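You operate a simulated robot arm through the tools that you are given. There is no shell and no other tool. Be economical: measure what you need, move in short steps, check, and stop when the job is done.

The job below is to be done with a simulated two-armed robot. You get a single attempt, and the scene is never put back.

JOB
Fetch the green pot and stand it on top of the black case. Put the green spring on top of the black sprocket. Put the green foam insert on the top of the steel bench. Fetch the cylinder sleeve and set it in the ws tank. Turn the adjuster knob to 4. Take the orange bulb and leave it on top of the silver pulley. Take the hand lamp on the top of table one and put it away on the top of the brown bench. Any order will do. Set down upright: green pot, green foam insert, orange bulb, hand lamp.

The check looks at the end state, three seconds after you hand in, the way a careful person would. Anything else that was tipped, shoved, dropped, spilled or broken makes it a failure.

ROBOT AND FRAMES
Two 7-joint arms with two-finger parallel grippers on one trunk, on a base that drives. Base frame: it is fixed to the floor where the robot stands at the start and does not move with it; the origin is under the middle of the robot, x ahead of it, y to its left, z up; the surface under the hand at the start is at about z = 0.85. Lengths are in m, angles in rad, forces in N, time in s.
The left shoulder is at the start at [0.05, 0.177, 1.129], the right one opposite. With the tool pointing down near the work surface each hand reaches from about 0.22 to 0.7 m from the robot's upright axis, wherever it stands, measured 20 degrees to its own side. Places, roughly: adjuster knob [0.4, 2, 0.8]; black case [0.5, -0.25, 0.75]; black sprocket (8x8x4 cm) [-0.4, 3.9, 0.8]; brown bench [-1.9, 0.1, 0.8]; cylinder sleeve (7x7x12 cm) [0.4, 0.6, 0.3]; green foam insert (7x7x10 cm) [0.4, 0.5, 0.9]; green pot (7x7x11 cm) [0.5, -0.1, 0.9]; green spring (3x3x5 cm) [0.4, 0.2, 0.9]; hand lamp (7x7x18 cm) [-2.4, 3.1, 0.8]; orange bulb [-1, 3, 0.75]; silver pulley (7x7x4 cm) [-1.3, 3.2, 0.8]; tank [0.7, -1.6, 0.6]; top of the steel bench [0.6, -0.9, 0.9]. Payload 3.43 kg a hand.
The tool frame of a hand sits at the grasp point between the pads (the TCP): z along the fingers, y along the line on which they close. The tips reach 0.034 m beyond it. The gripper opens to 0.128 m. The fingers are 0.024 m wide and 0.012 m thick; the gripper's body (0.048 by 0.13 m) begins 0.096 m behind the TCP.
Orientation is that of the tool frame in the base frame, as [roll, pitch, yaw] about the fixed x, y, z axes, in that order (R = Rz(yaw) Ry(pitch) Rx(roll)). With the fingers straight down and closing along the base's y, the tool's x points along the base's -x, its y along +y and its z along -z.

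CONTROLS
- The arms move only by the tool send_rows. It takes "left_motion", "right_motion" or both (then of equal length, played together; a hand with none holds still); each is one flat list of numbers, 7 for each row, row after row: the shift along the tool's x, y, z in m, then the turn, a rotation vector about the tool's x, y, z in degrees, then the closure in counts, from 0 (fully open) to 255 (shut). In form: [tx, ty, tz, wx, wy, wz, jaw, tx, ty, tz, wx, wy, wz, jaw, ...]. A call has 1 to 10 rows; each row shifts and turns the commanded pose from where the row before left it, along the tool's axes as they then stand. Each row takes 0.2 s and may step no farther than 0.05 m and 0.15 rad from the row before; otherwise, or with a gripper value out of range, the whole call is refused. Where a pose cannot be reached the arm comes as near as it can. A force on the tool above 40 N (or 10 N above the force at the start of the call, whichever is more), or a blocked arm, ends the call early, and 0.2 s more pass. Each finger travels about 0.108 m/s and halts on what it meets, pressing with about 39 N; the grip force reading is that of the motor and also rises with nothing between the fingers. The clock runs only during rows and for 0.2 s after the last one: add rows that do not move to give the fingers time. The reply holds the time, the measured pose of the TCP, the force on the tool along the base axes, the opening and the grip force, in the units named above and with some noise, with the torque about the TCP (base axes, N m) and any sound that the robot's microphone picked up, and new pictures: "show" is both (left out), scene, wrist or none (wrist: the cameras of the hands that moved).
- Cameras (640 x 400 px; columns grow to the right, rows downward): "scene" is now at [0.1544, 0.0166, 1.2837]; the picture's right is [0.19, -0.98, 0.00], its down [-0.62, -0.12, -0.77] and it looks along [0.76, 0.15, -0.64] (base axes); focal length 214 px, centre (320, 200). "left" rides on the left gripper at [0.076, 0.011, -0.16] in its tool frame; the picture's right is [-0.15, 0.99, 0.00], its down [-0.88, -0.13, -0.46] and it looks along [-0.45, -0.07, 0.89] (tool axes); focal length 234 px, centre (320, 200). "right" rides on the right gripper at [0.076, -0.011, -0.16] in its tool frame; the picture's right is [0.15, 0.99, 0.00], its down [-0.88, 0.13, -0.46] and it looks along [-0.45, 0.07, 0.89] (tool axes); focal length 234 px, centre (320, 200). There is no depth. A picture from a camera that has moved, and an enlarged one, comes with that camera's place and axes in the base frame and with its lens.
- lift_body(by): slides the trunk up (or, below 0, down) by that many m; the arms and the scene camera ride with it, the base frame stays. It gives what a move gives, with no picture.
- steer(legs): drives the robot by 1 to 6 legs, each [ahead, turn to the left] in m and rad, along the robot's own axes; the way and the turn of a leg run together, so that a leg with both is an arc; at most 1.5 m and 3.142 rad a leg. The arms and the cameras ride along, it lands a little off, and it stops where it bumps. It gives what a move gives, and a new picture of the scene camera.
- aim_head(pan, tilt): turns the head with the scene camera to pan (to the left, within 1.396 rad either way) and tilt (down, from -0.506 to 1.204), counted from straight ahead of the robot. It gives what a move gives, and a new picture of the scene camera.
- close_up(camera, box): a new picture of the part [left, top, right, bottom] of that camera's present view, enlarged. The clock stands still meanwhile.
- sign_off(): hands the job in; it is judged then, once.

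Go step by step. Nothing tells you exact positions but the pictures and the camera data: compare them with the known pose of the tool, close in by small moves and look again before you grip or let go. The budget is 196 turns and 260 pictures, counting those below and the enlarged ones. Unless the task says otherwise, let go and move clear before handing in.

The tools are called after "Request:" by a JSON object that holds its "op" and its "data". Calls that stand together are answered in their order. send_rows: Moves the arms, as the interface text tells. Its arguments: {"type":"object","properties":{"left_motion":{"type":"array"},"right_motion":{"type":"array"},"show":{"type":"string","enum":["both","scene","wrist","none"]}},"required":[]} The other tools are called the same way: lift_body (by) slides the trunk up or down; steer (legs) drives the base; aim_head (pan, tilt) turns the head that bears the scene camera; close_up (camera, box) takes an enlarged picture of a part of a camera's view; sign_off () hands the job in.

At the start:

```text
time: 0.0
left_ee_pos: [0.3061, 0.317, 1.1631]
left_ee_rot: [3.141, 0.0, -3.137]
left_force: [-0.9, 0.0, -0.4]
left_torque: [0.02, -0.02, 0.04]
left_grip_width: 0.1279
left_finger_force: 0.0
right_ee_pos: [0.4413, 0.0008, 1.1199]
right_ee_rot: [3.141, 0.0, -3.136]
right_force: [0.2, 0.6, 0.1]
right_torque: [0.03, 0.03, -0.01]
right_grip_width: 0.1278
right_finger_force: 0.2
trunk travel left (down, up): [-0.3, 0.101]
robot x, y, heading: [-0.0007, -0.0002, 0.002]
head pan, tilt: [0.192, 0.689]
```

scene: 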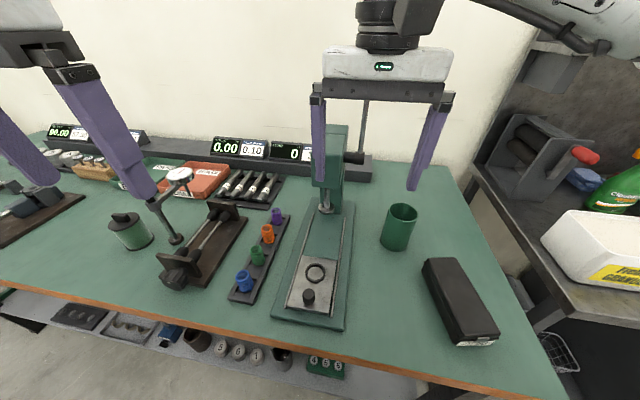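
right: 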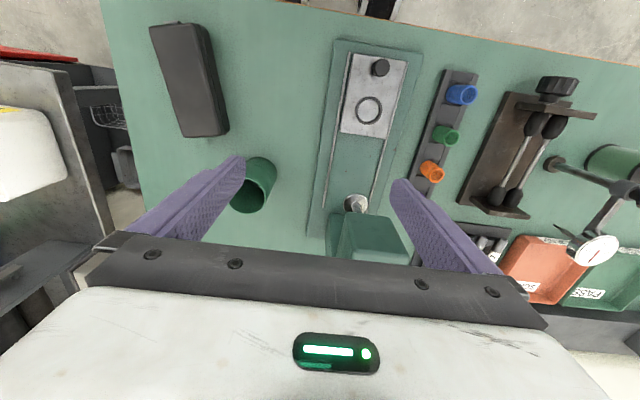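
left: 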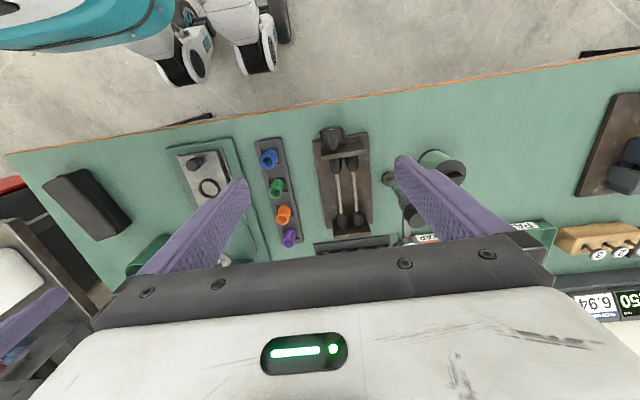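

The pot is at about [0.53, -0.10] and the case at about [0.39, -0.20]. First I'll look closer at the right part of the table, then at the spring rack and the insert.

Request:
{"op": "close_up", "data": {"camera": "scene", "box": [260, 100, 520, 360]}}

Request:
{"op": "close_up", "data": {"camera": "scene", "box": [40, 140, 300, 310]}}

```text
1.54 times, centred on (390, 230) of scene
camera zoom: at [0.1544, 0.0166, 1.2837], right [0.19, -0.98, 0.0], down [-0.62, -0.12, -0.77], along [0.76, 0.15, -0.64], focal length 330 px, centre (212, 154)
```

zoom: 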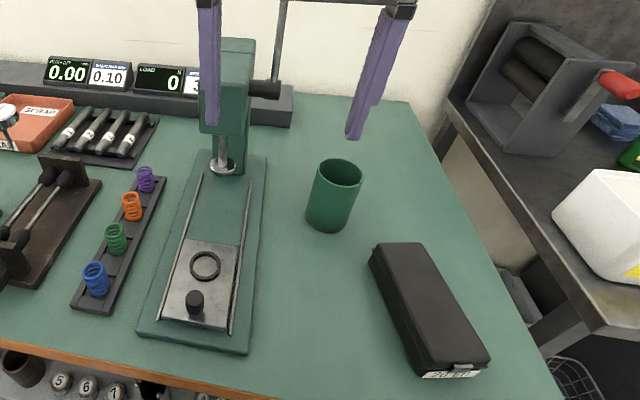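

```text
2.35 times, centred on (170, 225) of scene
camera zoom: at [0.1544, 0.0166, 1.2837], right [0.19, -0.98, 0.0], down [-0.62, -0.12, -0.77], along [0.76, 0.15, -0.64], focal length 505 px, centre (673, 141)
```

zoom: 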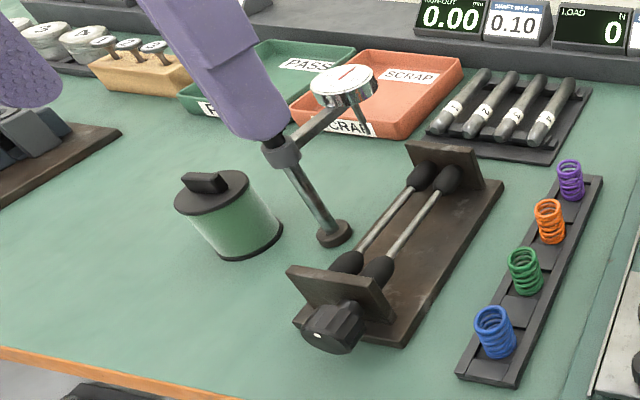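

The insert (green canister with a black lid) is at about [0.41, 0.53]. I'm moving the right hand over the pot.

Request:
{"op": "send_rows", "data": {"right_motion": [-0.03, -0.033, 0, 0, 0, 0, 0, -0.03, -0.033, 0, 0, 0, 0, 0, -0.031, -0.033, 0, 0, 0, 0, 0, 0, 0, 0.04, 0, 0, 0, 0, 0, 0, 0, 0, 0, 0, 0]}}

```text
time: 1.2
left_ee_pos: [0.3055, 0.3167, 1.1646]
left_ee_rot: [-3.141, 0.0, -3.136]
left_force: [0.5, -0.8, -0.4]
left_torque: [-0.02, 0.03, 0.07]
left_grip_width: 0.1278
left_finger_force: 0.1
right_ee_pos: [0.5333, -0.0976, 1.0808]
right_ee_rot: [-3.14, -0.001, -3.136]
right_force: [-0.7, 0.8, -0.3]
right_torque: [0.02, -0.01, 0.01]
right_grip_width: 0.1279
right_finger_force: 0.1
trunk travel left (down, up): [-0.3, 0.101]
robot x, y, heading: [-0.0002, 0.0001, 0.004]
head pan, tilt: [0.192, 0.689]
camera scene: at [0.1542, 0.0167, 1.2837], right [0.19, -0.98, 0.0], down [-0.62, -0.12, -0.77], along [0.76, 0.15, -0.64], focal length 214 px, centre (320, 200)
camera right: at [0.4589, -0.1088, 1.2403], right [-0.15, 0.99, 0.0], down [0.88, 0.13, 0.46], along [0.45, 0.07, -0.89], focal length 234 px, centre (320, 200)
```

scene: 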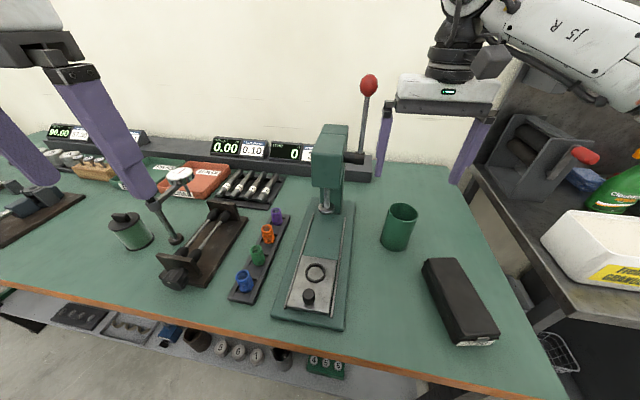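
right: 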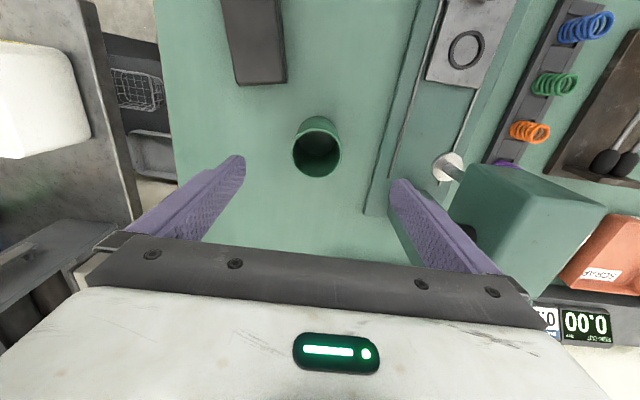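

The wrist view puts the rim at [0.536, -0.099], so the hand is over the pot. I'm descending and gripping.

Request:
{"op": "send_rows", "data": {"right_motion": [0, 0, 0.04, 0, 0, 0, 0, 0, 0, 0.04, 0, 0, 0, 0, 0, 0, 0.04, 0, 0, 0, 0, 0, 0, 0.04, 0, 0, 0, 0, 0, 0, 0.006, 0, 0, 0, 0, 0, 0, 0, 0, 0, 0, 255, 0, 0, 0, 0, 0, 0, 255, 0, 0, 0, 0, 0, 0, 255]}}

```text
time: 3.0
left_ee_pos: [0.3062, 0.3164, 1.1632]
left_ee_rot: [-3.142, 0.0, -3.136]
left_force: [-0.4, 0.3, -0.5]
left_torque: [0.01, 0.03, 0.0]
left_grip_width: 0.128
left_finger_force: 0.0
right_ee_pos: [0.5318, -0.0991, 0.9154]
right_ee_rot: [-3.141, -0.002, -3.138]
right_force: [0.3, 0.4, 0.8]
right_torque: [0.02, -0.03, -0.02]
right_grip_width: 0.0637
right_finger_force: 39.8
trunk travel left (down, up): [-0.3, 0.101]
robot x, y, heading: [-0.0026, 0.0015, 0.001]
head pan, tilt: [0.192, 0.689]
camera scene: at [0.1544, 0.0166, 1.2837], right [0.19, -0.98, 0.0], down [-0.62, -0.12, -0.77], along [0.76, 0.15, -0.64], focal length 214 px, centre (320, 200)
camera right: at [0.4564, -0.1097, 1.0741], right [-0.15, 0.99, 0.0], down [0.88, 0.13, 0.46], along [0.45, 0.07, -0.89], focal length 234 px, centre (320, 200)
```

scene: 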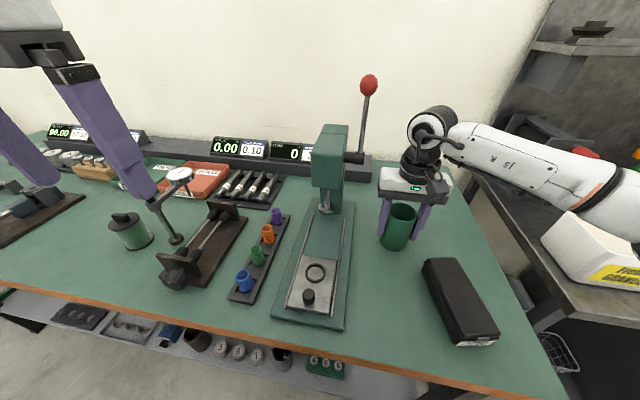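
right: 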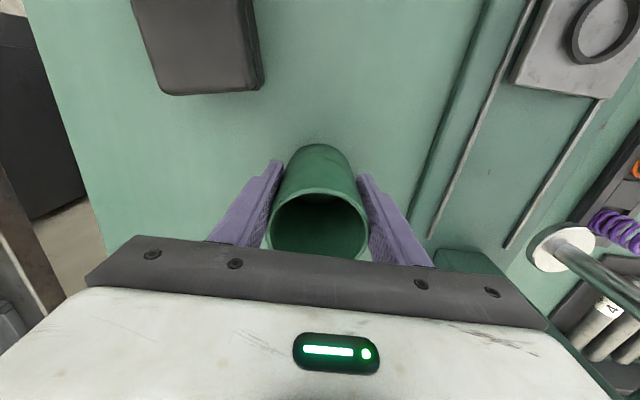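

The pot is held. I'm lifting it 0.11 and moving over the case, whose top centre is at about [0.40, -0.196].

Request:
{"op": "send_rows", "data": {"right_motion": [0, 0, -0.04, 0, 0, 0, 255, 0, 0, -0.04, 0, 0, 0, 255, 0, 0, -0.03, 0, 0, 0, 255, 0.03, -0.025, 0, 0, 0, 0, 255, 0.035, -0.025, 0, 0, 0, 0, 255, 0.035, -0.025, 0, 0, 0, 0, 255, 0.03, -0.022, 0, 0, 0, 0, 255, 0, 0, 0, 0, 0, 0, 255]}}

```text
time: 4.8
left_ee_pos: [0.306, 0.3168, 1.1635]
left_ee_rot: [-3.141, 0.0, -3.136]
left_force: [0.1, 0.8, 0.0]
left_torque: [0.0, 0.02, -0.01]
left_grip_width: 0.1279
left_finger_force: 0.1
right_ee_pos: [0.4002, -0.196, 1.0255]
right_ee_rot: [3.141, 0.0, -3.138]
right_force: [0.1, 0.1, -0.6]
right_torque: [-0.02, 0.0, -0.01]
right_grip_width: 0.0631
right_finger_force: 38.6
trunk travel left (down, up): [-0.3, 0.101]
robot x, y, heading: [-0.0018, -0.0005, 0.001]
head pan, tilt: [0.192, 0.689]
camera scene: at [0.1546, 0.0168, 1.2836], right [0.19, -0.98, 0.0], down [-0.62, -0.12, -0.77], along [0.76, 0.15, -0.64], focal length 214 px, centre (320, 200)
camera right: at [0.3253, -0.2074, 1.184], right [-0.15, 0.99, 0.0], down [0.88, 0.13, 0.46], along [0.45, 0.07, -0.89], focal length 234 px, centre (320, 200)
```

scene: 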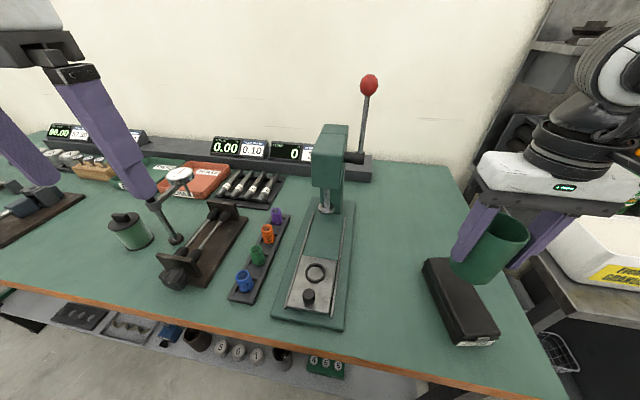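
right: 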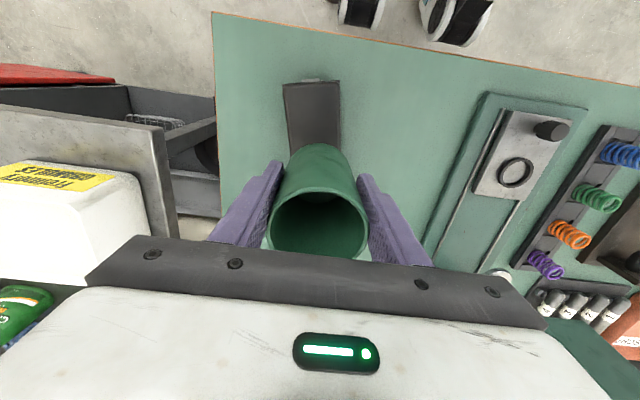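

The wrist view and scene view agree on the case: near edge at x≈0.33 and top at z≈0.89. I'm lowering to just above it.

Request:
{"op": "send_rows", "data": {"right_motion": [-0.002, 0, 0.03, 0, 0, 0, 255, 0, 0, 0.025, 0, 0, 0, 255, 0, 0, 0, 0, 0, 0, 255]}}

Request:
{"op": "close_up", "data": {"camera": "scene", "box": [380, 180, 560, 360]}}

```text
time: 5.6
left_ee_pos: [0.3064, 0.3168, 1.1631]
left_ee_rot: [-3.141, 0.001, -3.136]
left_force: [-0.1, -0.2, 0.0]
left_torque: [-0.03, 0.01, 0.01]
left_grip_width: 0.1281
left_finger_force: 0.0
right_ee_pos: [0.4038, -0.1932, 0.968]
right_ee_rot: [-3.141, -0.001, -3.135]
right_force: [-0.2, -0.2, -1.6]
right_torque: [0.05, 0.0, -0.01]
right_grip_width: 0.0635
right_finger_force: 39.2
trunk travel left (down, up): [-0.3, 0.101]
robot x, y, heading: [0.0004, 0.0015, -0.001]
head pan, tilt: [0.192, 0.689]
camera scene: at [0.1544, 0.0166, 1.2837], right [0.19, -0.98, 0.0], down [-0.62, -0.12, -0.77], along [0.76, 0.15, -0.64], focal length 214 px, centre (320, 200)
camera right: at [0.329, -0.2056, 1.1274], right [-0.15, 0.99, 0.0], down [0.88, 0.13, 0.46], along [0.45, 0.07, -0.89], focal length 234 px, centre (320, 200)
```

scene: 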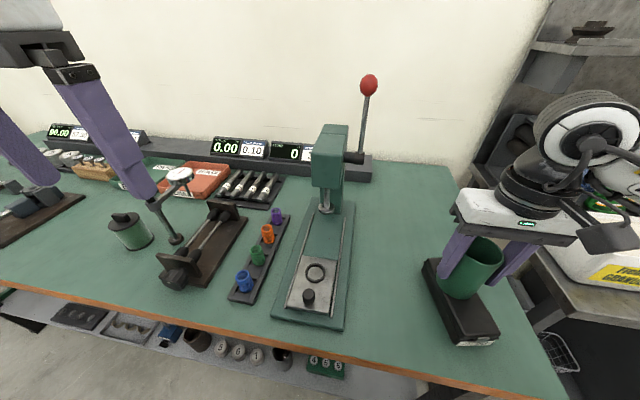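
right: 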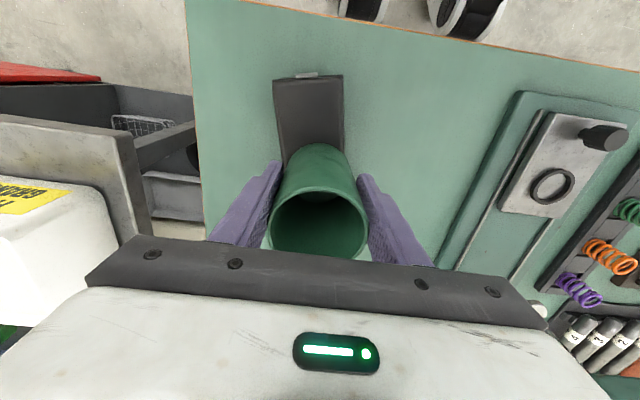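

```text
2.22 times, centred on (470, 270) of scene
camera zoom: at [0.1544, 0.0166, 1.2837], right [0.19, -0.98, 0.0], down [-0.62, -0.12, -0.77], along [0.76, 0.15, -0.64], focal length 477 px, centre (-13, 44)
```

zoom: 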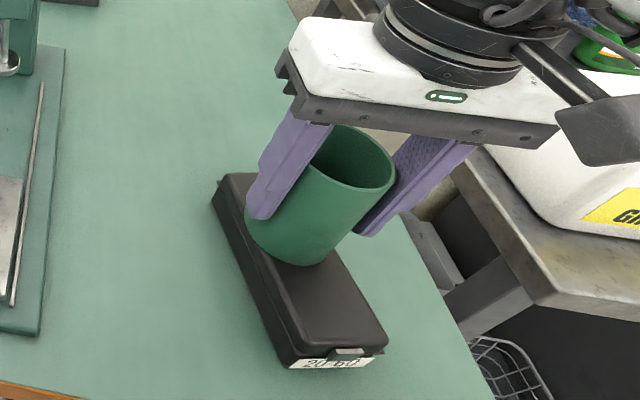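

The pot is about 1 cm above the case and centred. I'm lowering slowly.

Request:
{"op": "send_rows", "data": {"right_motion": [0, 0, 0.003, 0, 0, 0, 255, 0, 0, 0.003, 0, 0, 0, 255, 0, 0, 0.002, 0, 0, 0, 255], "show": "none"}}

```text
time: 6.4
left_ee_pos: [0.3031, 0.3176, 1.1649]
left_ee_rot: [-3.139, 0.002, -3.137]
left_force: [0.0, -0.1, -1.8]
left_torque: [-0.03, 0.0, -0.02]
left_grip_width: 0.1279
left_finger_force: 0.2
right_ee_pos: [0.4047, -0.1933, 0.965]
right_ee_rot: [3.141, 0.008, -3.136]
right_force: [0.3, -1.5, 28.6]
right_torque: [-0.53, -0.16, 0.02]
right_grip_width: 0.0634
right_finger_force: 39.0
trunk travel left (down, up): [-0.3, 0.101]
robot x, y, heading: [0.0, -0.0026, 0.001]
head pan, tilt: [0.192, 0.689]
```

Contact is at 28 N, so the case top is near z = 0.90. I'm easing off 4 mm, opening, and rising.

Request:
{"op": "send_rows", "data": {"right_motion": [0, 0, -0.003, 0, 0, 0, 255, 0, 0, 0, 0, 0, 0, 200, 0, 0, 0, 0, 0, 0, 100, 0, 0, 0, 0, 0, 0, 0, 0, 0, 0, 0, 0, 0, 0, 0, 0, -0.03, 0, 0, 0, 0, 0, 0, -0.05, 0, 0, 0, 0, 0, 0, -0.05, 0, 0, 0, 0]}}

```text
time: 8.2
left_ee_pos: [0.3057, 0.3182, 1.1649]
left_ee_rot: [3.141, 0.002, -3.136]
left_force: [-0.3, -0.2, -0.4]
left_torque: [0.02, -0.01, 0.01]
left_grip_width: 0.128
left_finger_force: 0.0
right_ee_pos: [0.4027, -0.1943, 1.0959]
right_ee_rot: [-3.141, 0.0, -3.136]
right_force: [-0.2, 0.0, -0.9]
right_torque: [0.03, 0.0, 0.0]
right_grip_width: 0.1281
right_finger_force: 0.0
trunk travel left (down, up): [-0.3, 0.101]
robot x, y, heading: [0.0009, -0.0005, 0.0]
head pan, tilt: [0.192, 0.689]
camera scene: at [0.1539, 0.0169, 1.2837], right [0.19, -0.98, 0.0], down [-0.62, -0.12, -0.77], along [0.76, 0.15, -0.64], focal length 214 px, centre (320, 200)
camera right: at [0.3273, -0.206, 1.2559], right [-0.15, 0.99, 0.0], down [0.88, 0.13, 0.46], along [0.45, 0.07, -0.89], focal length 234 px, centre (320, 200)
```

scene: 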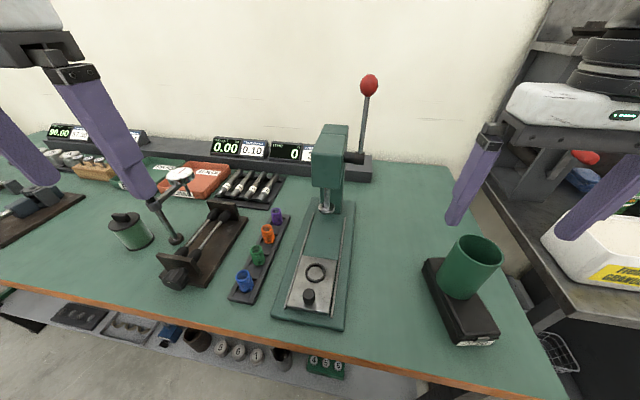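
right: 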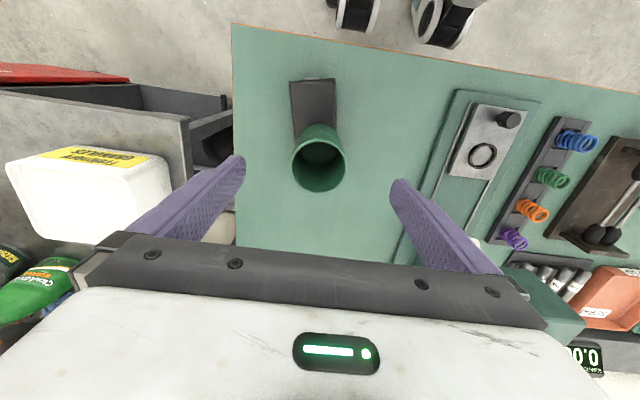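

The pot stands upright on the case. For the insert, I'll rotate the left hand about 72° so its fingers stay clear of the dial-gauge post, rise a little, and look.

Request:
{"op": "send_rows", "data": {"left_motion": [0, 0, -0.01, 0, 0, 8, 0, 0, 0, -0.01, 0, 0, 8, 0, 0, 0, 0, 0, 0, 8, 0, 0, 0, 0, 0, 0, 8, 0, 0, 0, 0, 0, 0, 8, 0, 0, 0, 0, 0, 0, 8, 0, 0, 0, 0, 0, 0, 8, 0, 0, 0, 0, 0, 0, 8, 0, 0, 0, 0, 0, 0, 8, 0, 0, 0, 0, 0, 0, 0, 0]}}

```text
time: 10.4
left_ee_pos: [0.2673, 0.2296, 1.1424]
left_ee_rot: [-3.141, 0.002, 1.89]
left_force: [-0.4, -0.8, 0.1]
left_torque: [-0.01, -0.04, 0.0]
left_grip_width: 0.1278
left_finger_force: 0.0
left hand out of reach, approached as far as the arm can: row 6, 7, 8, 9
right_ee_pos: [0.4017, -0.1959, 1.0961]
right_ee_rot: [-3.14, 0.001, -3.135]
right_force: [0.6, -0.1, -0.7]
right_torque: [-0.03, 0.01, -0.02]
right_grip_width: 0.1281
right_finger_force: 0.1
trunk travel left (down, up): [-0.3, 0.101]
robot x, y, heading: [-0.0019, -0.002, -0.003]
head pan, tilt: [0.192, 0.689]
camera scene: at [0.1543, 0.0167, 1.2837], right [0.19, -0.98, 0.0], down [-0.62, -0.12, -0.77], along [0.76, 0.15, -0.64], focal length 214 px, centre (320, 200)
camera left: at [0.2542, 0.3055, 1.3021], right [0.99, 0.17, 0.0], down [0.15, -0.88, 0.46], along [0.08, -0.45, -0.89], focal length 234 px, centre (320, 200)
```

scene: 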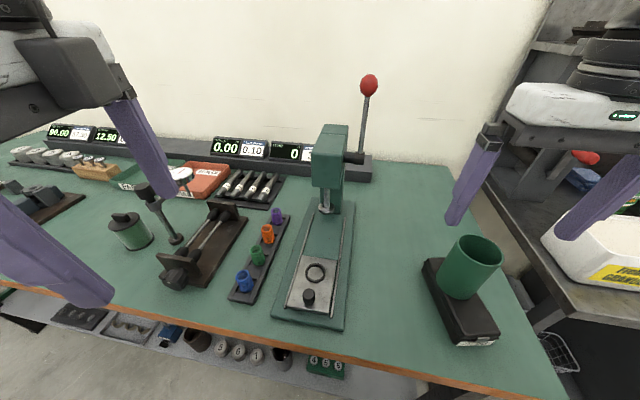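
left: 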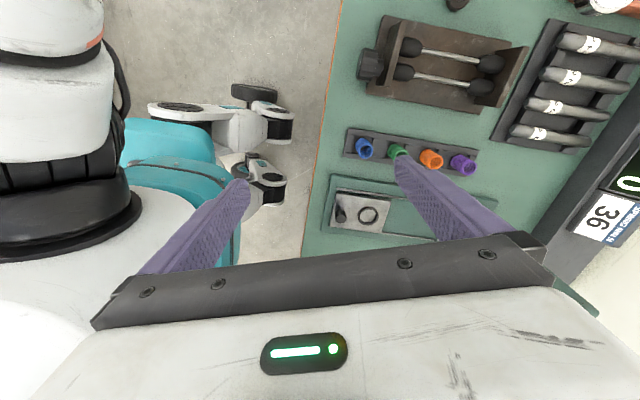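

The hand rotated, with its position limited by reach there. I'm moving it out over the insert.

Request:
{"op": "send_rows", "data": {"left_motion": [0.0334, 0.0323, 0, 0, 0, 0, 0, 0.0334, 0.0323, 0, 0, 0, 0, 0, 0.0334, 0.0323, 0, 0, 0, 0, 0, 0.0334, 0.0323, 0, 0, 0, 0, 0, 0.0334, 0.0323, 0, 0, 0, 0, 0, 0, 0, 0.03, 0, 0, 0, 0, 0, 0, 0, 0, 0, 0, 0]}}

```text
time: 12.0
left_ee_pos: [0.2625, 0.2386, 1.0787]
left_ee_rot: [3.139, -0.001, 1.891]
left_force: [0.4, -0.1, -1.4]
left_torque: [-0.01, -0.01, 0.0]
left_grip_width: 0.128
left_finger_force: 0.1
left hand out of reach, approached as far as the arm can: row 1, 2, 3, 4, 5, 6
right_ee_pos: [0.4024, -0.1948, 1.096]
right_ee_rot: [3.142, 0.0, -3.137]
right_force: [-0.1, 0.6, 0.8]
right_torque: [0.0, -0.01, 0.01]
right_grip_width: 0.1277
right_finger_force: 0.0
trunk travel left (down, up): [-0.3, 0.101]
robot x, y, heading: [-0.0016, 0.0007, -0.002]
head pan, tilt: [0.192, 0.689]
camera scene: at [0.1544, 0.0166, 1.2837], right [0.19, -0.98, 0.0], down [-0.62, -0.12, -0.77], along [0.76, 0.15, -0.64], focal length 214 px, centre (320, 200)
camera left: at [0.2495, 0.3132, 1.2391], right [0.98, 0.17, 0.0], down [0.15, -0.88, 0.45], along [0.08, -0.45, -0.89], focal length 234 px, centre (320, 200)
```

scene: 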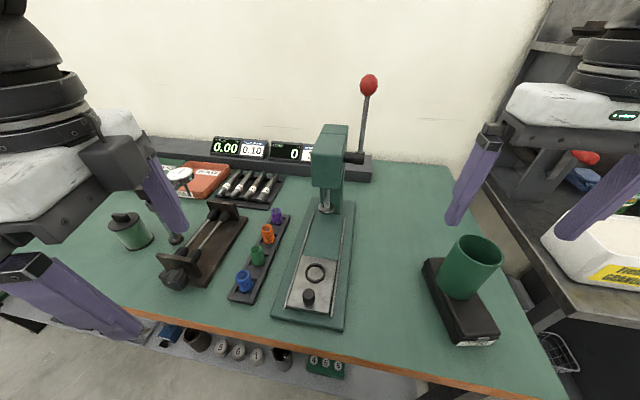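
left: 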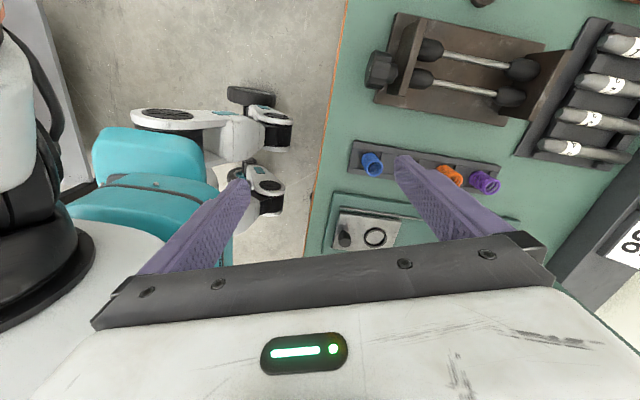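

That yaw is out of reach here. A 40° rotation is enough to clear the post, so I'm turning back by 32°.

Request:
{"op": "send_rows", "data": {"left_motion": [0, 0, -0.01, 0, 0, -8, 0, 0, 0, 0, 0, 0, -8, 0, 0, 0, 0, 0, 0, -8, 0, 0, 0, 0, 0, 0, -8, 0, 0, 0, 0, 0, 0, 0, 0]}}

```text
time: 13.2
left_ee_pos: [0.2626, 0.2394, 1.0884]
left_ee_rot: [-3.142, 0.001, 2.449]
left_force: [0.5, 1.2, 0.1]
left_torque: [-0.01, 0.0, -0.03]
left_grip_width: 0.1281
left_finger_force: 0.1
right_ee_pos: [0.4036, -0.1949, 1.0955]
right_ee_rot: [-3.141, 0.0, -3.141]
right_force: [-1.3, 0.2, 0.5]
right_torque: [0.04, 0.03, -0.01]
right_grip_width: 0.1281
right_finger_force: 0.1
trunk travel left (down, up): [-0.3, 0.101]
robot x, y, heading: [0.0015, -0.0002, 0.0]
head pan, tilt: [0.192, 0.689]
camera scene: at [0.1544, 0.0166, 1.2837], right [0.19, -0.98, 0.0], down [-0.62, -0.12, -0.77], along [0.76, 0.15, -0.64], focal length 214 px, centre (320, 200)
camera left: at [0.2124, 0.296, 1.2482], right [0.74, 0.67, 0.0], down [0.6, -0.66, 0.46], along [0.31, -0.34, -0.89], focal length 234 px, centre (320, 200)
```

scene: 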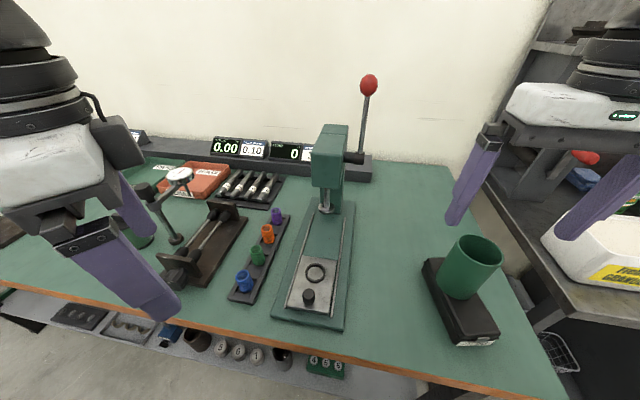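
left: 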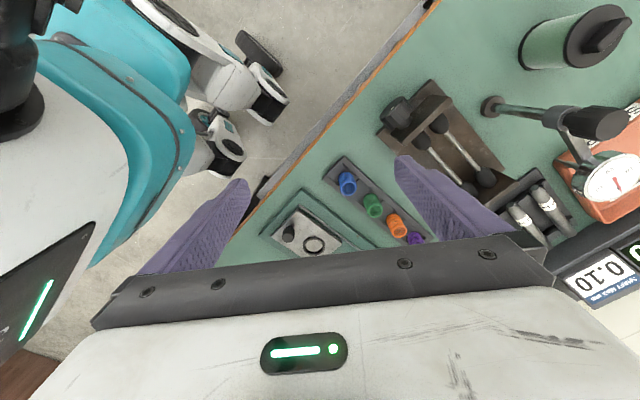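

The insert is confirmed at [0.406, 0.524] and the post at [0.43, 0.445]. I'm moving the left hand over at this yaw.

Request:
{"op": "send_rows", "data": {"left_motion": [0.0101, 0.0446, -0.002, 0, 0, 0, 0, 0.0101, 0.0446, -0.002, 0, 0, 0, 0, 0.0101, 0.0446, -0.002, 0, 0, 0, 0, 0.0101, 0.0446, 0, 0, 0, 0, 0, 0.0101, 0.0446, 0, 0, 0, 0, 0, 0.0101, 0.0446, 0, 0, 0, 0, 0, 0.0101, 0.0446, 0, 0, 0, 0, 0, 0, 0, 0, 0, 0, 0, 0]}}

```text
time: 15.0
left_ee_pos: [0.3438, 0.3482, 1.0732]
left_ee_rot: [3.14, 0.001, 2.453]
left_force: [0.1, -1.0, -0.6]
left_torque: [-0.02, -0.02, 0.0]
left_grip_width: 0.1278
left_finger_force: 0.0
left hand out of reach, approached as far as the arm can: row 3, 4, 5, 6, 7
right_ee_pos: [0.4031, -0.1959, 1.0971]
right_ee_rot: [3.142, 0.001, -3.138]
right_force: [-0.8, -0.1, -0.9]
right_torque: [-0.01, 0.05, 0.0]
right_grip_width: 0.1281
right_finger_force: 0.0
trunk travel left (down, up): [-0.3, 0.101]
robot x, y, heading: [0.0009, -0.0011, -0.0]
head pan, tilt: [0.192, 0.689]
camera scene: at [0.1543, 0.0166, 1.2837], right [0.19, -0.98, 0.0], down [-0.62, -0.12, -0.77], along [0.76, 0.15, -0.64], focal length 214 px, centre (320, 200)
camera left: at [0.2922, 0.4055, 1.2333], right [0.74, 0.67, 0.0], down [0.6, -0.66, 0.46], along [0.31, -0.34, -0.89], focal length 234 px, centre (320, 200)
```

scene: 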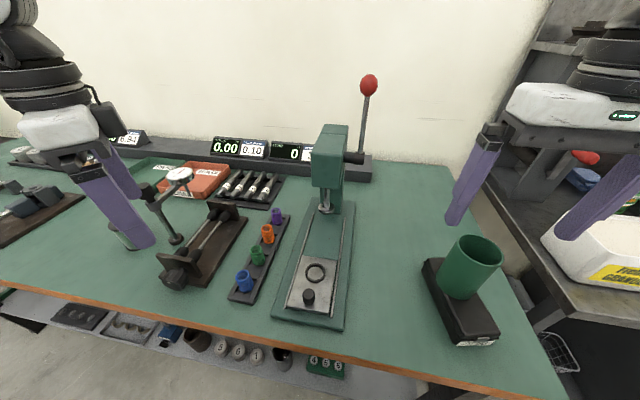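
left: 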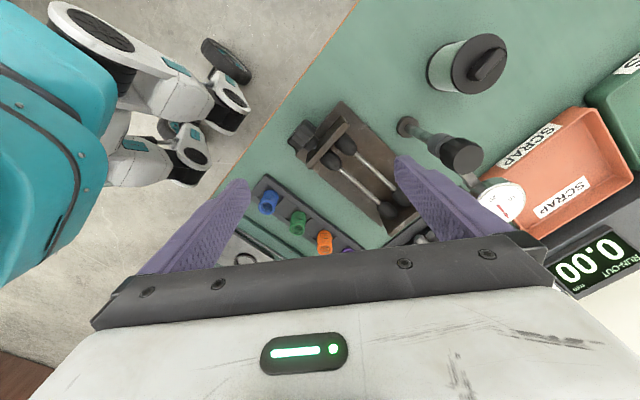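

The left arm's reach is short at this yaw, so I'll shift the base to the left. I'm backing off first to see the shelf and the floor around it.

Request:
{"op": "steer", "data": {"legs": [[-0.4, 0]]}}

Request:
{"op": "aim_head", "data": {"pan": 0.6, "tilt": 0.7}}

```text
time: 17.5
left_ee_pos: [-0.0529, 0.3495, 1.0732]
left_ee_rot: [3.141, -0.001, 2.453]
left_force: [-0.7, -0.1, -0.6]
left_torque: [-0.01, -0.05, -0.01]
left_grip_width: 0.1279
left_finger_force: 0.0
right_ee_pos: [0.0076, -0.1942, 1.0961]
right_ee_rot: [3.141, 0.001, -3.137]
right_force: [0.1, 0.6, 1.1]
right_torque: [-0.03, -0.01, 0.01]
right_grip_width: 0.1281
right_finger_force: 0.0
trunk travel left (down, up): [-0.3, 0.101]
robot x, y, heading: [-0.3962, 0.0018, 0.003]
head pan, tilt: [0.192, 0.689]
camera scene: at [-0.2411, 0.0166, 1.2838], right [0.19, -0.98, 0.0], down [-0.62, -0.12, -0.77], along [0.76, 0.15, -0.64], focal length 214 px, centre (320, 200)
```

scene: 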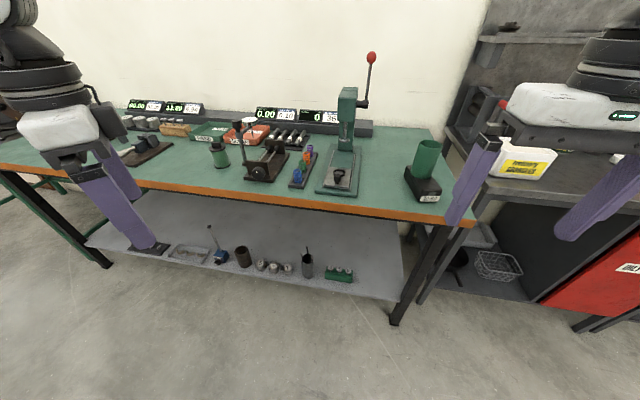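

```text
time: 18.3
left_ee_pos: [-0.051, 0.3483, 1.0734]
left_ee_rot: [3.139, 0.002, 2.452]
left_force: [0.3, 0.7, -0.3]
left_torque: [-0.02, -0.04, -0.02]
left_grip_width: 0.128
left_finger_force: 0.1
right_ee_pos: [0.0086, -0.194, 1.0976]
right_ee_rot: [3.141, -0.001, -3.136]
right_force: [-0.6, -0.1, -0.2]
right_torque: [-0.01, 0.01, 0.0]
right_grip_width: 0.1278
right_finger_force: 0.1
trunk travel left (down, up): [-0.3, 0.101]
robot x, y, heading: [-0.394, 0.0011, 0.001]
head pan, tilt: [0.6, 0.7]
camera scene: at [-0.2544, 0.0482, 1.2828], right [0.57, -0.82, 0.0], down [-0.53, -0.36, -0.76], along [0.63, 0.43, -0.64], focal length 214 px, centre (320, 200)
```

scene: 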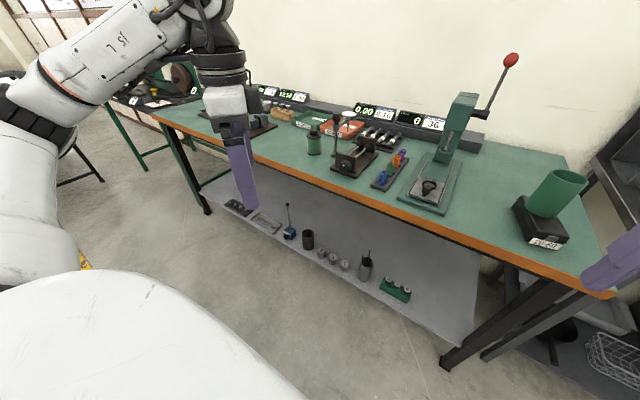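

Request:
{"op": "close_up", "data": {"camera": "scene", "box": [210, 170, 430, 310]}}

```text
2.86 times, centred on (320, 240) of scene
camera zoom: at [-0.2544, 0.0482, 1.2828], right [0.57, -0.82, 0.0], down [-0.53, -0.36, -0.76], along [0.63, 0.43, -0.64], focal length 613 px, centre (320, 86)
```

zoom: 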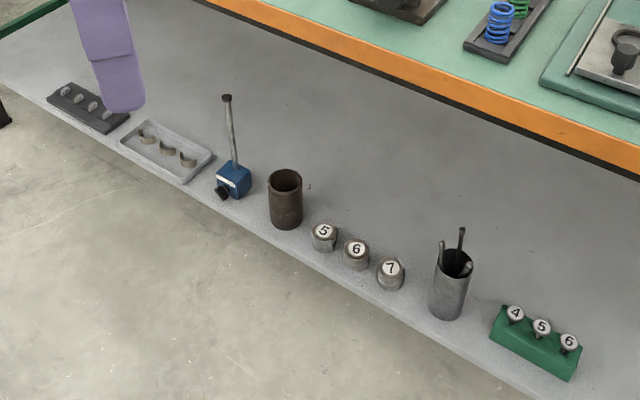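

The cylinder sleeve is the brown tube on the lower shelf at about [0.375, 0.565]. I'm shifting the base to y≈0.5, where the right hand can take the insert and the left can take the sleeve.

Request:
{"op": "steer", "data": {"legs": [[0, 1.571], [0.5, 0], [0, -1.571]]}}

```text
time: 29.0
left_ee_pos: [-0.0566, 0.8511, 1.0733]
left_ee_rot: [3.137, 0.0, 2.453]
left_force: [0.9, -0.3, 1.2]
left_torque: [-0.02, -0.01, -0.01]
left_grip_width: 0.1279
left_finger_force: 0.1
right_ee_pos: [0.0037, 0.3072, 1.0968]
right_ee_rot: [3.14, 0.001, -3.136]
right_force: [-0.1, -0.6, -0.4]
right_torque: [-0.02, -0.01, -0.02]
right_grip_width: 0.1282
right_finger_force: 0.0
trunk travel left (down, up): [-0.3, 0.101]
robot x, y, heading: [-0.3974, 0.5032, 0.0]
head pan, tilt: [0.6, 0.7]
camera scene: at [-0.2584, 0.5502, 1.2828], right [0.57, -0.82, 0.0], down [-0.53, -0.36, -0.77], along [0.63, 0.43, -0.64], focal length 214 px, centre (320, 200)
```

scene: 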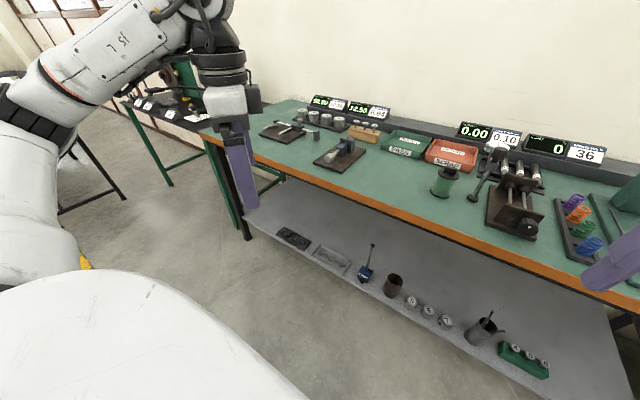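

I'll take the sleeve first. I'm straightening the left hand's yaw, retracting the right hand, and lowering the trunk while clear of the table.

Request:
{"op": "send_rows", "data": {"left_motion": [0, 0, 0, 0, 0, -7.9, 0, 0, 0, 0, 0, 0, -7.9, 0, 0, 0, 0, 0, 0, -7.9, 0, 0, 0, 0, 0, 0, -7.9, 0, 0, 0, 0, 0, 0, -7.9, 0, 0, 0, 0, 0, 0, 0, 0], "right_motion": [0.03, -0.01, 0, 0, 0, 0, 0, 0.03, -0.01, 0, 0, 0, 0, 0, 0.03, -0.01, 0, 0, 0, 0, 0, 0, 0, 0, 0, 0, 0, 0, 0, 0, 0, 0, 0, 0, 0, 0, 0, 0, 0, 0, 0, 0], "show": "none"}}

Request:
{"op": "lift_body", "data": {"by": -0.3}}

Request:
{"op": "send_rows", "data": {"left_motion": [0, 0, 0, 0, -7.5, 0, 0, 0, 0, 0.03, 0, -7.5, 0, 0, 0, 0, 0.03, 0, -7.5, 0, 0, 0, 0, 0.03, 0, -7.5, 0, 0, 0, 0, 0.03, 0, -7.5, 0, 0, 0, 0, 0.03, 0, -7.5, 0, 0, 0, 0, 0, 0, 0, 0, 0]}}

```text
time: 30.4
left_ee_pos: [-0.0559, 0.8517, 1.0734]
left_ee_rot: [3.141, 0.001, -3.139]
left_force: [0.0, 0.5, -0.3]
left_torque: [0.01, 0.02, 0.01]
left_grip_width: 0.128
left_finger_force: 0.1
right_ee_pos: [-0.0862, 0.2781, 1.0957]
right_ee_rot: [3.141, 0.0, -3.135]
right_force: [-0.6, 0.1, -0.5]
right_torque: [0.0, 0.02, 0.02]
right_grip_width: 0.1281
right_finger_force: 0.0
trunk travel left (down, up): [-0.3, 0.101]
robot x, y, heading: [-0.399, 0.5029, 0.001]
head pan, tilt: [0.6, 0.7]
```

```text
time: 33.4
left_ee_pos: [-0.0566, 0.8516, 0.7738]
left_ee_rot: [3.141, 0.001, 3.141]
left_force: [-0.2, -0.7, 0.3]
left_torque: [-0.02, 0.01, 0.02]
left_grip_width: 0.128
left_finger_force: 0.1
right_ee_pos: [-0.0847, 0.2778, 0.7964]
right_ee_rot: [-3.141, 0.0, -3.136]
right_force: [-0.4, 0.1, -0.4]
right_torque: [0.02, 0.01, 0.02]
right_grip_width: 0.128
right_finger_force: 0.1
trunk travel left (down, up): [0.0, 0.401]
robot x, y, heading: [-0.4016, 0.5012, 0.002]
head pan, tilt: [0.6, 0.7]
```

```text
time: 35.0
left_ee_pos: [0.0129, 0.8592, 0.6381]
left_ee_rot: [-3.14, 0.786, 3.141]
left_force: [-0.4, -0.6, -0.4]
left_torque: [0.0, -0.01, -0.04]
left_grip_width: 0.128
left_finger_force: 0.1
left hand out of reach, approached as far as the arm can: row 5, 6
right_ee_pos: [-0.086, 0.2773, 0.7959]
right_ee_rot: [-3.141, -0.001, -3.136]
right_force: [-0.2, 0.0, 0.0]
right_torque: [-0.02, -0.01, -0.01]
right_grip_width: 0.128
right_finger_force: 0.1
trunk travel left (down, up): [0.0, 0.401]
robot x, y, heading: [-0.4015, 0.5019, -0.001]
head pan, tilt: [0.6, 0.7]
camera scene: at [-0.2584, 0.5503, 0.9828], right [0.57, -0.82, 0.0], down [-0.53, -0.36, -0.76], along [0.63, 0.43, -0.64], focal length 214 px, centre (320, 200)
camera left: at [-0.1538, 0.8695, 0.6975], right [0.1, 0.99, 0.1], down [0.3, -0.13, 0.95], along [0.95, -0.07, -0.31], focal length 234 px, centre (320, 200)
```

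scene: 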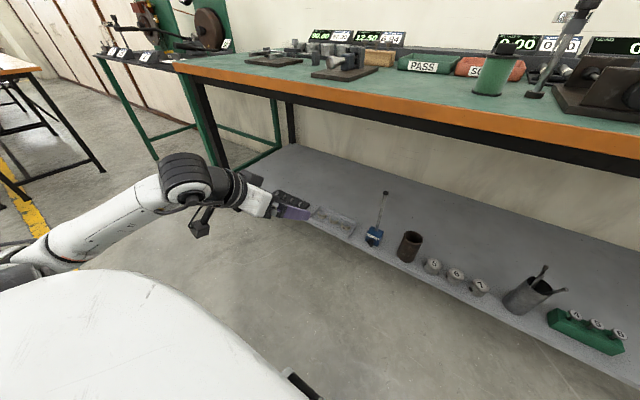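
left: 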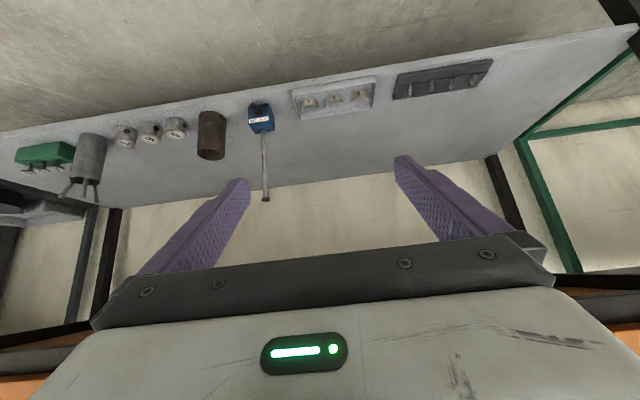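

The sleeve is at about [0.365, 0.558] on a shelf at z≈0.24. I'm bringing the tilted left hand into line, in front of the shelf, with the jaw part-closed.

Request:
{"op": "send_rows", "data": {"left_motion": [0.0188, -0.0377, 0.0178, 0, 0, 0, 65, 0.0188, -0.0377, 0.0178, 0, 0, 0, 65, 0.0188, -0.0377, 0.0178, 0, 0, 0, 65, 0.0188, -0.0377, 0.0178, 0, 0, 0, 65, 0.0188, -0.0377, 0.0178, 0, 0, 0, 65, 0.0188, -0.0377, 0.0178, 0, 0, 0, 65, 0.0188, -0.0377, 0.0178, 0, 0, 0, 65, 0.0188, -0.0377, 0.0178, 0, 0, 0, 65, 0, 0, 0, 0, 0, 0, 65]}}

```text
time: 37.0
left_ee_pos: [0.0248, 0.7434, 0.5502]
left_ee_rot: [3.141, 0.787, -3.14]
left_force: [0.1, -0.1, 0.2]
left_torque: [0.01, 0.02, 0.0]
left_grip_width: 0.0953
left_finger_force: 0.0
left hand out of reach, approached as far as the arm can: row 1, 2, 4, 5, 6, 7, 8
right_ee_pos: [-0.0864, 0.2785, 0.7948]
right_ee_rot: [-3.141, -0.001, -3.136]
right_force: [-0.2, 0.5, 0.6]
right_torque: [0.02, -0.01, 0.02]
right_grip_width: 0.128
right_finger_force: 0.0
trunk travel left (down, up): [0.0, 0.401]
robot x, y, heading: [-0.3992, 0.5026, 0.001]
head pan, tilt: [0.6, 0.7]
camera scene: at [-0.2584, 0.5503, 0.9828], right [0.57, -0.82, 0.0], down [-0.53, -0.36, -0.76], along [0.63, 0.43, -0.64], focal length 214 px, centre (320, 200)
camera left: at [-0.1408, 0.7548, 0.6091], right [0.1, 0.99, 0.1], down [0.3, -0.13, 0.95], along [0.95, -0.07, -0.31], focal length 234 px, centre (320, 200)
```

scene: 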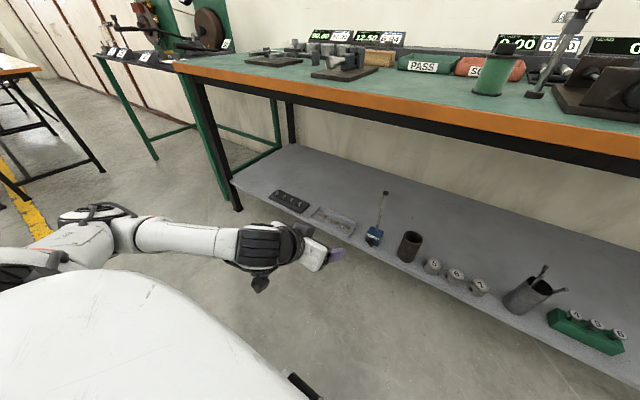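
left: 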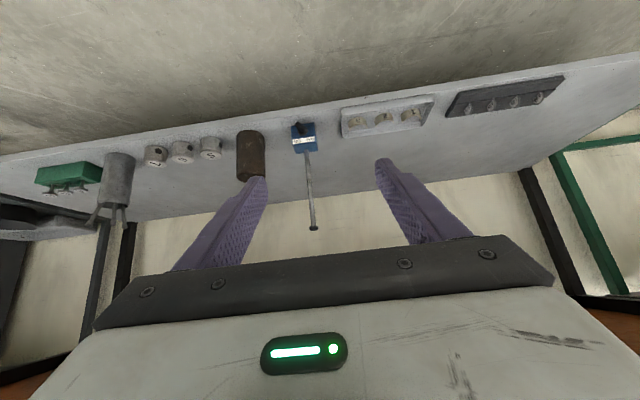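

It only got part of the way. I'm continuing with smaller steps.

Request:
{"op": "send_rows", "data": {"left_motion": [0, -0.02, 0, 0, 0, 0, 65, 0, -0.02, 0, 0, 0, 0, 65, 0, -0.02, 0, 0, 0, 0, 65, 0, -0.02, 0, 0, 0, 0, 65, 0, -0.02, 0, 0, 0, 0, 65, 0, -0.02, 0, 0, 0, 0, 65, 0, -0.02, 0, 0, 0, 0, 65, 0, -0.02, 0, 0, 0, 0, 65, 0, -0.025, 0, 0, 0, 0, 65], "show": "none"}}

```text
time: 39.0
left_ee_pos: [0.0261, 0.5589, 0.5498]
left_ee_rot: [3.139, 0.787, 3.141]
left_force: [-0.1, -1.0, 0.8]
left_torque: [0.0, 0.03, -0.03]
left_grip_width: 0.095
left_finger_force: 0.1
right_ee_pos: [-0.0873, 0.2782, 0.7963]
right_ee_rot: [3.141, 0.0, -3.136]
right_force: [-0.7, -0.1, -0.7]
right_torque: [0.0, -0.01, -0.02]
right_grip_width: 0.128
right_finger_force: 0.1
trunk travel left (down, up): [0.0, 0.401]
robot x, y, heading: [-0.3953, 0.5035, -0.001]
head pan, tilt: [0.6, 0.7]
```

Request:
{"op": "send_rows", "data": {"left_motion": [0.0162, 0, 0.0119, 0, 0, 0, 65, 0.0162, 0, 0.0119, 0, 0, 0, 65, 0.0162, 0, 0.0119, 0, 0, 0, 65, 0.0162, 0, 0.0119, 0, 0, 0, 65, 0.0162, 0, 0.0119, 0, 0, 0, 65, 0.0162, 0, 0.0119, 0, 0, 0, 65, 0, 0, 0, 0, 0, 0, 65]}}

```text
time: 40.6
left_ee_pos: [0.0072, 0.5602, 0.4298]
left_ee_rot: [3.142, 0.785, -3.141]
left_force: [0.3, -0.1, 0.0]
left_torque: [-0.01, 0.01, 0.0]
left_grip_width: 0.0953
left_finger_force: 0.0
right_ee_pos: [-0.0866, 0.279, 0.7954]
right_ee_rot: [3.141, -0.001, -3.137]
right_force: [0.9, 0.1, 0.7]
right_torque: [-0.04, -0.02, 0.0]
right_grip_width: 0.128
right_finger_force: 0.2
trunk travel left (down, up): [0.0, 0.401]
robot x, y, heading: [-0.3975, 0.5004, 0.003]
head pan, tilt: [0.6, 0.7]
camera scene: at [-0.2584, 0.5503, 0.9828], right [0.57, -0.82, 0.0], down [-0.53, -0.36, -0.76], along [0.63, 0.43, -0.64], focal length 214 px, centre (320, 200)
camera left: at [-0.1587, 0.5715, 0.4894], right [0.1, 0.99, 0.1], down [0.3, -0.13, 0.95], along [0.95, -0.07, -0.31], focal length 234 px, centre (320, 200)
```

scene: 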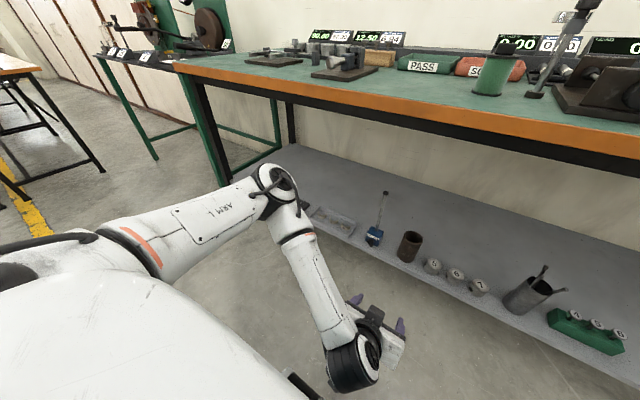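
left: 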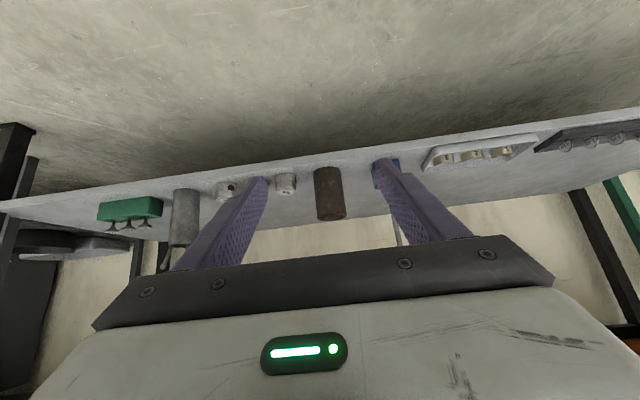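

The left hand is aligned with the sleeve at [0.363, 0.555]. I'm driving ahead 0.15, watching the elbow against the table edge.

Request:
{"op": "steer", "data": {"legs": [[0.15, 0]]}}

```text
time: 42.0
left_ee_pos: [0.1591, 0.5603, 0.4309]
left_ee_rot: [-3.141, 0.787, 3.141]
left_force: [-1.0, 0.3, -0.2]
left_torque: [-0.04, -0.02, 0.01]
left_grip_width: 0.0955
left_finger_force: 0.1
right_ee_pos: [0.0654, 0.2784, 0.7958]
right_ee_rot: [-3.141, 0.001, -3.136]
right_force: [-1.1, 0.6, -1.0]
right_torque: [-0.02, -0.03, 0.01]
right_grip_width: 0.128
right_finger_force: 0.1
trunk travel left (down, up): [0.0, 0.401]
robot x, y, heading: [-0.2479, 0.5021, 0.005]
head pan, tilt: [0.6, 0.7]
camera scene: at [-0.1063, 0.5504, 0.9828], right [0.57, -0.82, 0.0], down [-0.53, -0.36, -0.77], along [0.63, 0.43, -0.64], focal length 214 px, centre (320, 200)
```

scene: 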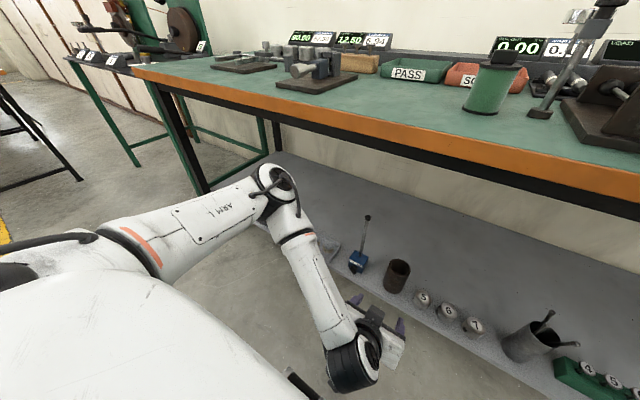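

Request:
{"op": "send_rows", "data": {"left_motion": [-0.0173, -0.0012, 0.0173, 0, 0, 0, 65, -0.0173, -0.0012, 0.0173, 0, 0, 0, 65, -0.0173, -0.0012, 0.0173, 0, 0, 0, 65, -0.0173, -0.0012, 0.0173, 0, 0, 0, 65, 0, 0, 0, 0, 0, 0, 65]}}

```text
time: 43.1
left_ee_pos: [0.2582, 0.5562, 0.4292]
left_ee_rot: [3.141, 0.785, 3.14]
left_force: [0.5, -0.3, 0.8]
left_torque: [-0.02, -0.03, -0.04]
left_grip_width: 0.0955
left_finger_force: 0.1
right_ee_pos: [0.0661, 0.2774, 0.7961]
right_ee_rot: [-3.139, 0.0, -3.136]
right_force: [0.4, 0.4, -0.1]
right_torque: [0.01, 0.0, -0.02]
right_grip_width: 0.1281
right_finger_force: 0.1
trunk travel left (down, up): [0.0, 0.401]
robot x, y, heading: [-0.2465, 0.4998, -0.001]
head pan, tilt: [0.6, 0.7]
camera scene: at [-0.1063, 0.5504, 0.9828], right [0.57, -0.82, 0.0], down [-0.53, -0.36, -0.76], along [0.63, 0.43, -0.64], focal length 214 px, centre (320, 200)
camera left: at [0.0917, 0.5677, 0.4892], right [0.1, 0.99, 0.1], down [0.3, -0.13, 0.95], along [0.95, -0.07, -0.31], focal length 234 px, centre (320, 200)
```

scene: 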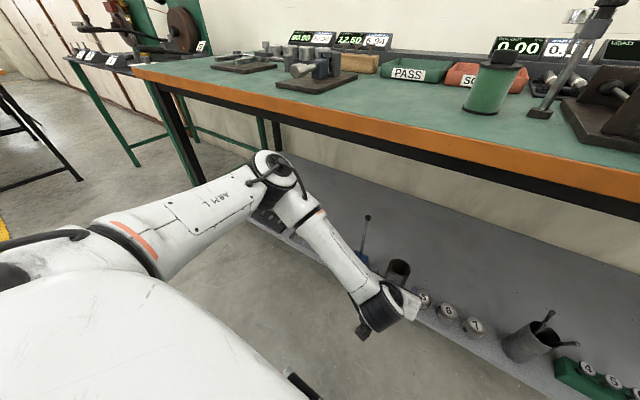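
left: 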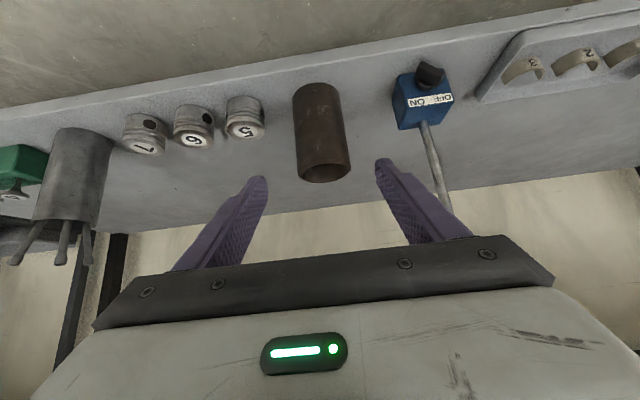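

Request:
{"op": "send_rows", "data": {"left_motion": [-0.0045, 0.001, 0.034, 0, 0, 0, 65, -0.0045, 0.001, 0.034, 0, 0, 0, 65, 0, 0, 0, 0, 0, 0, 65], "show": "wrist"}}

```text
time: 44.0
left_ee_pos: [0.3122, 0.5576, 0.3889]
left_ee_rot: [-3.141, 0.787, -3.141]
left_force: [-0.4, 0.3, -0.3]
left_torque: [0.0, 0.02, -0.01]
left_grip_width: 0.0954
left_finger_force: 0.1
right_ee_pos: [0.0652, 0.2779, 0.796]
right_ee_rot: [-3.141, 0.002, -3.136]
right_force: [0.5, 0.7, -0.1]
right_torque: [0.03, 0.03, -0.03]
right_grip_width: 0.1279
right_finger_force: 0.1
trunk travel left (down, up): [0.0, 0.401]
robot x, y, heading: [-0.2474, 0.5018, 0.002]
head pan, tilt: [0.6, 0.7]
camera left: at [0.1451, 0.5682, 0.4485], right [0.1, 0.99, 0.1], down [0.3, -0.13, 0.95], along [0.95, -0.07, -0.31], focal length 234 px, centre (320, 200)
```

left: 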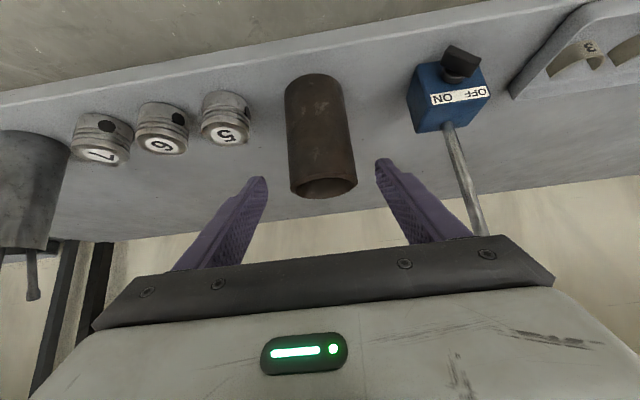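

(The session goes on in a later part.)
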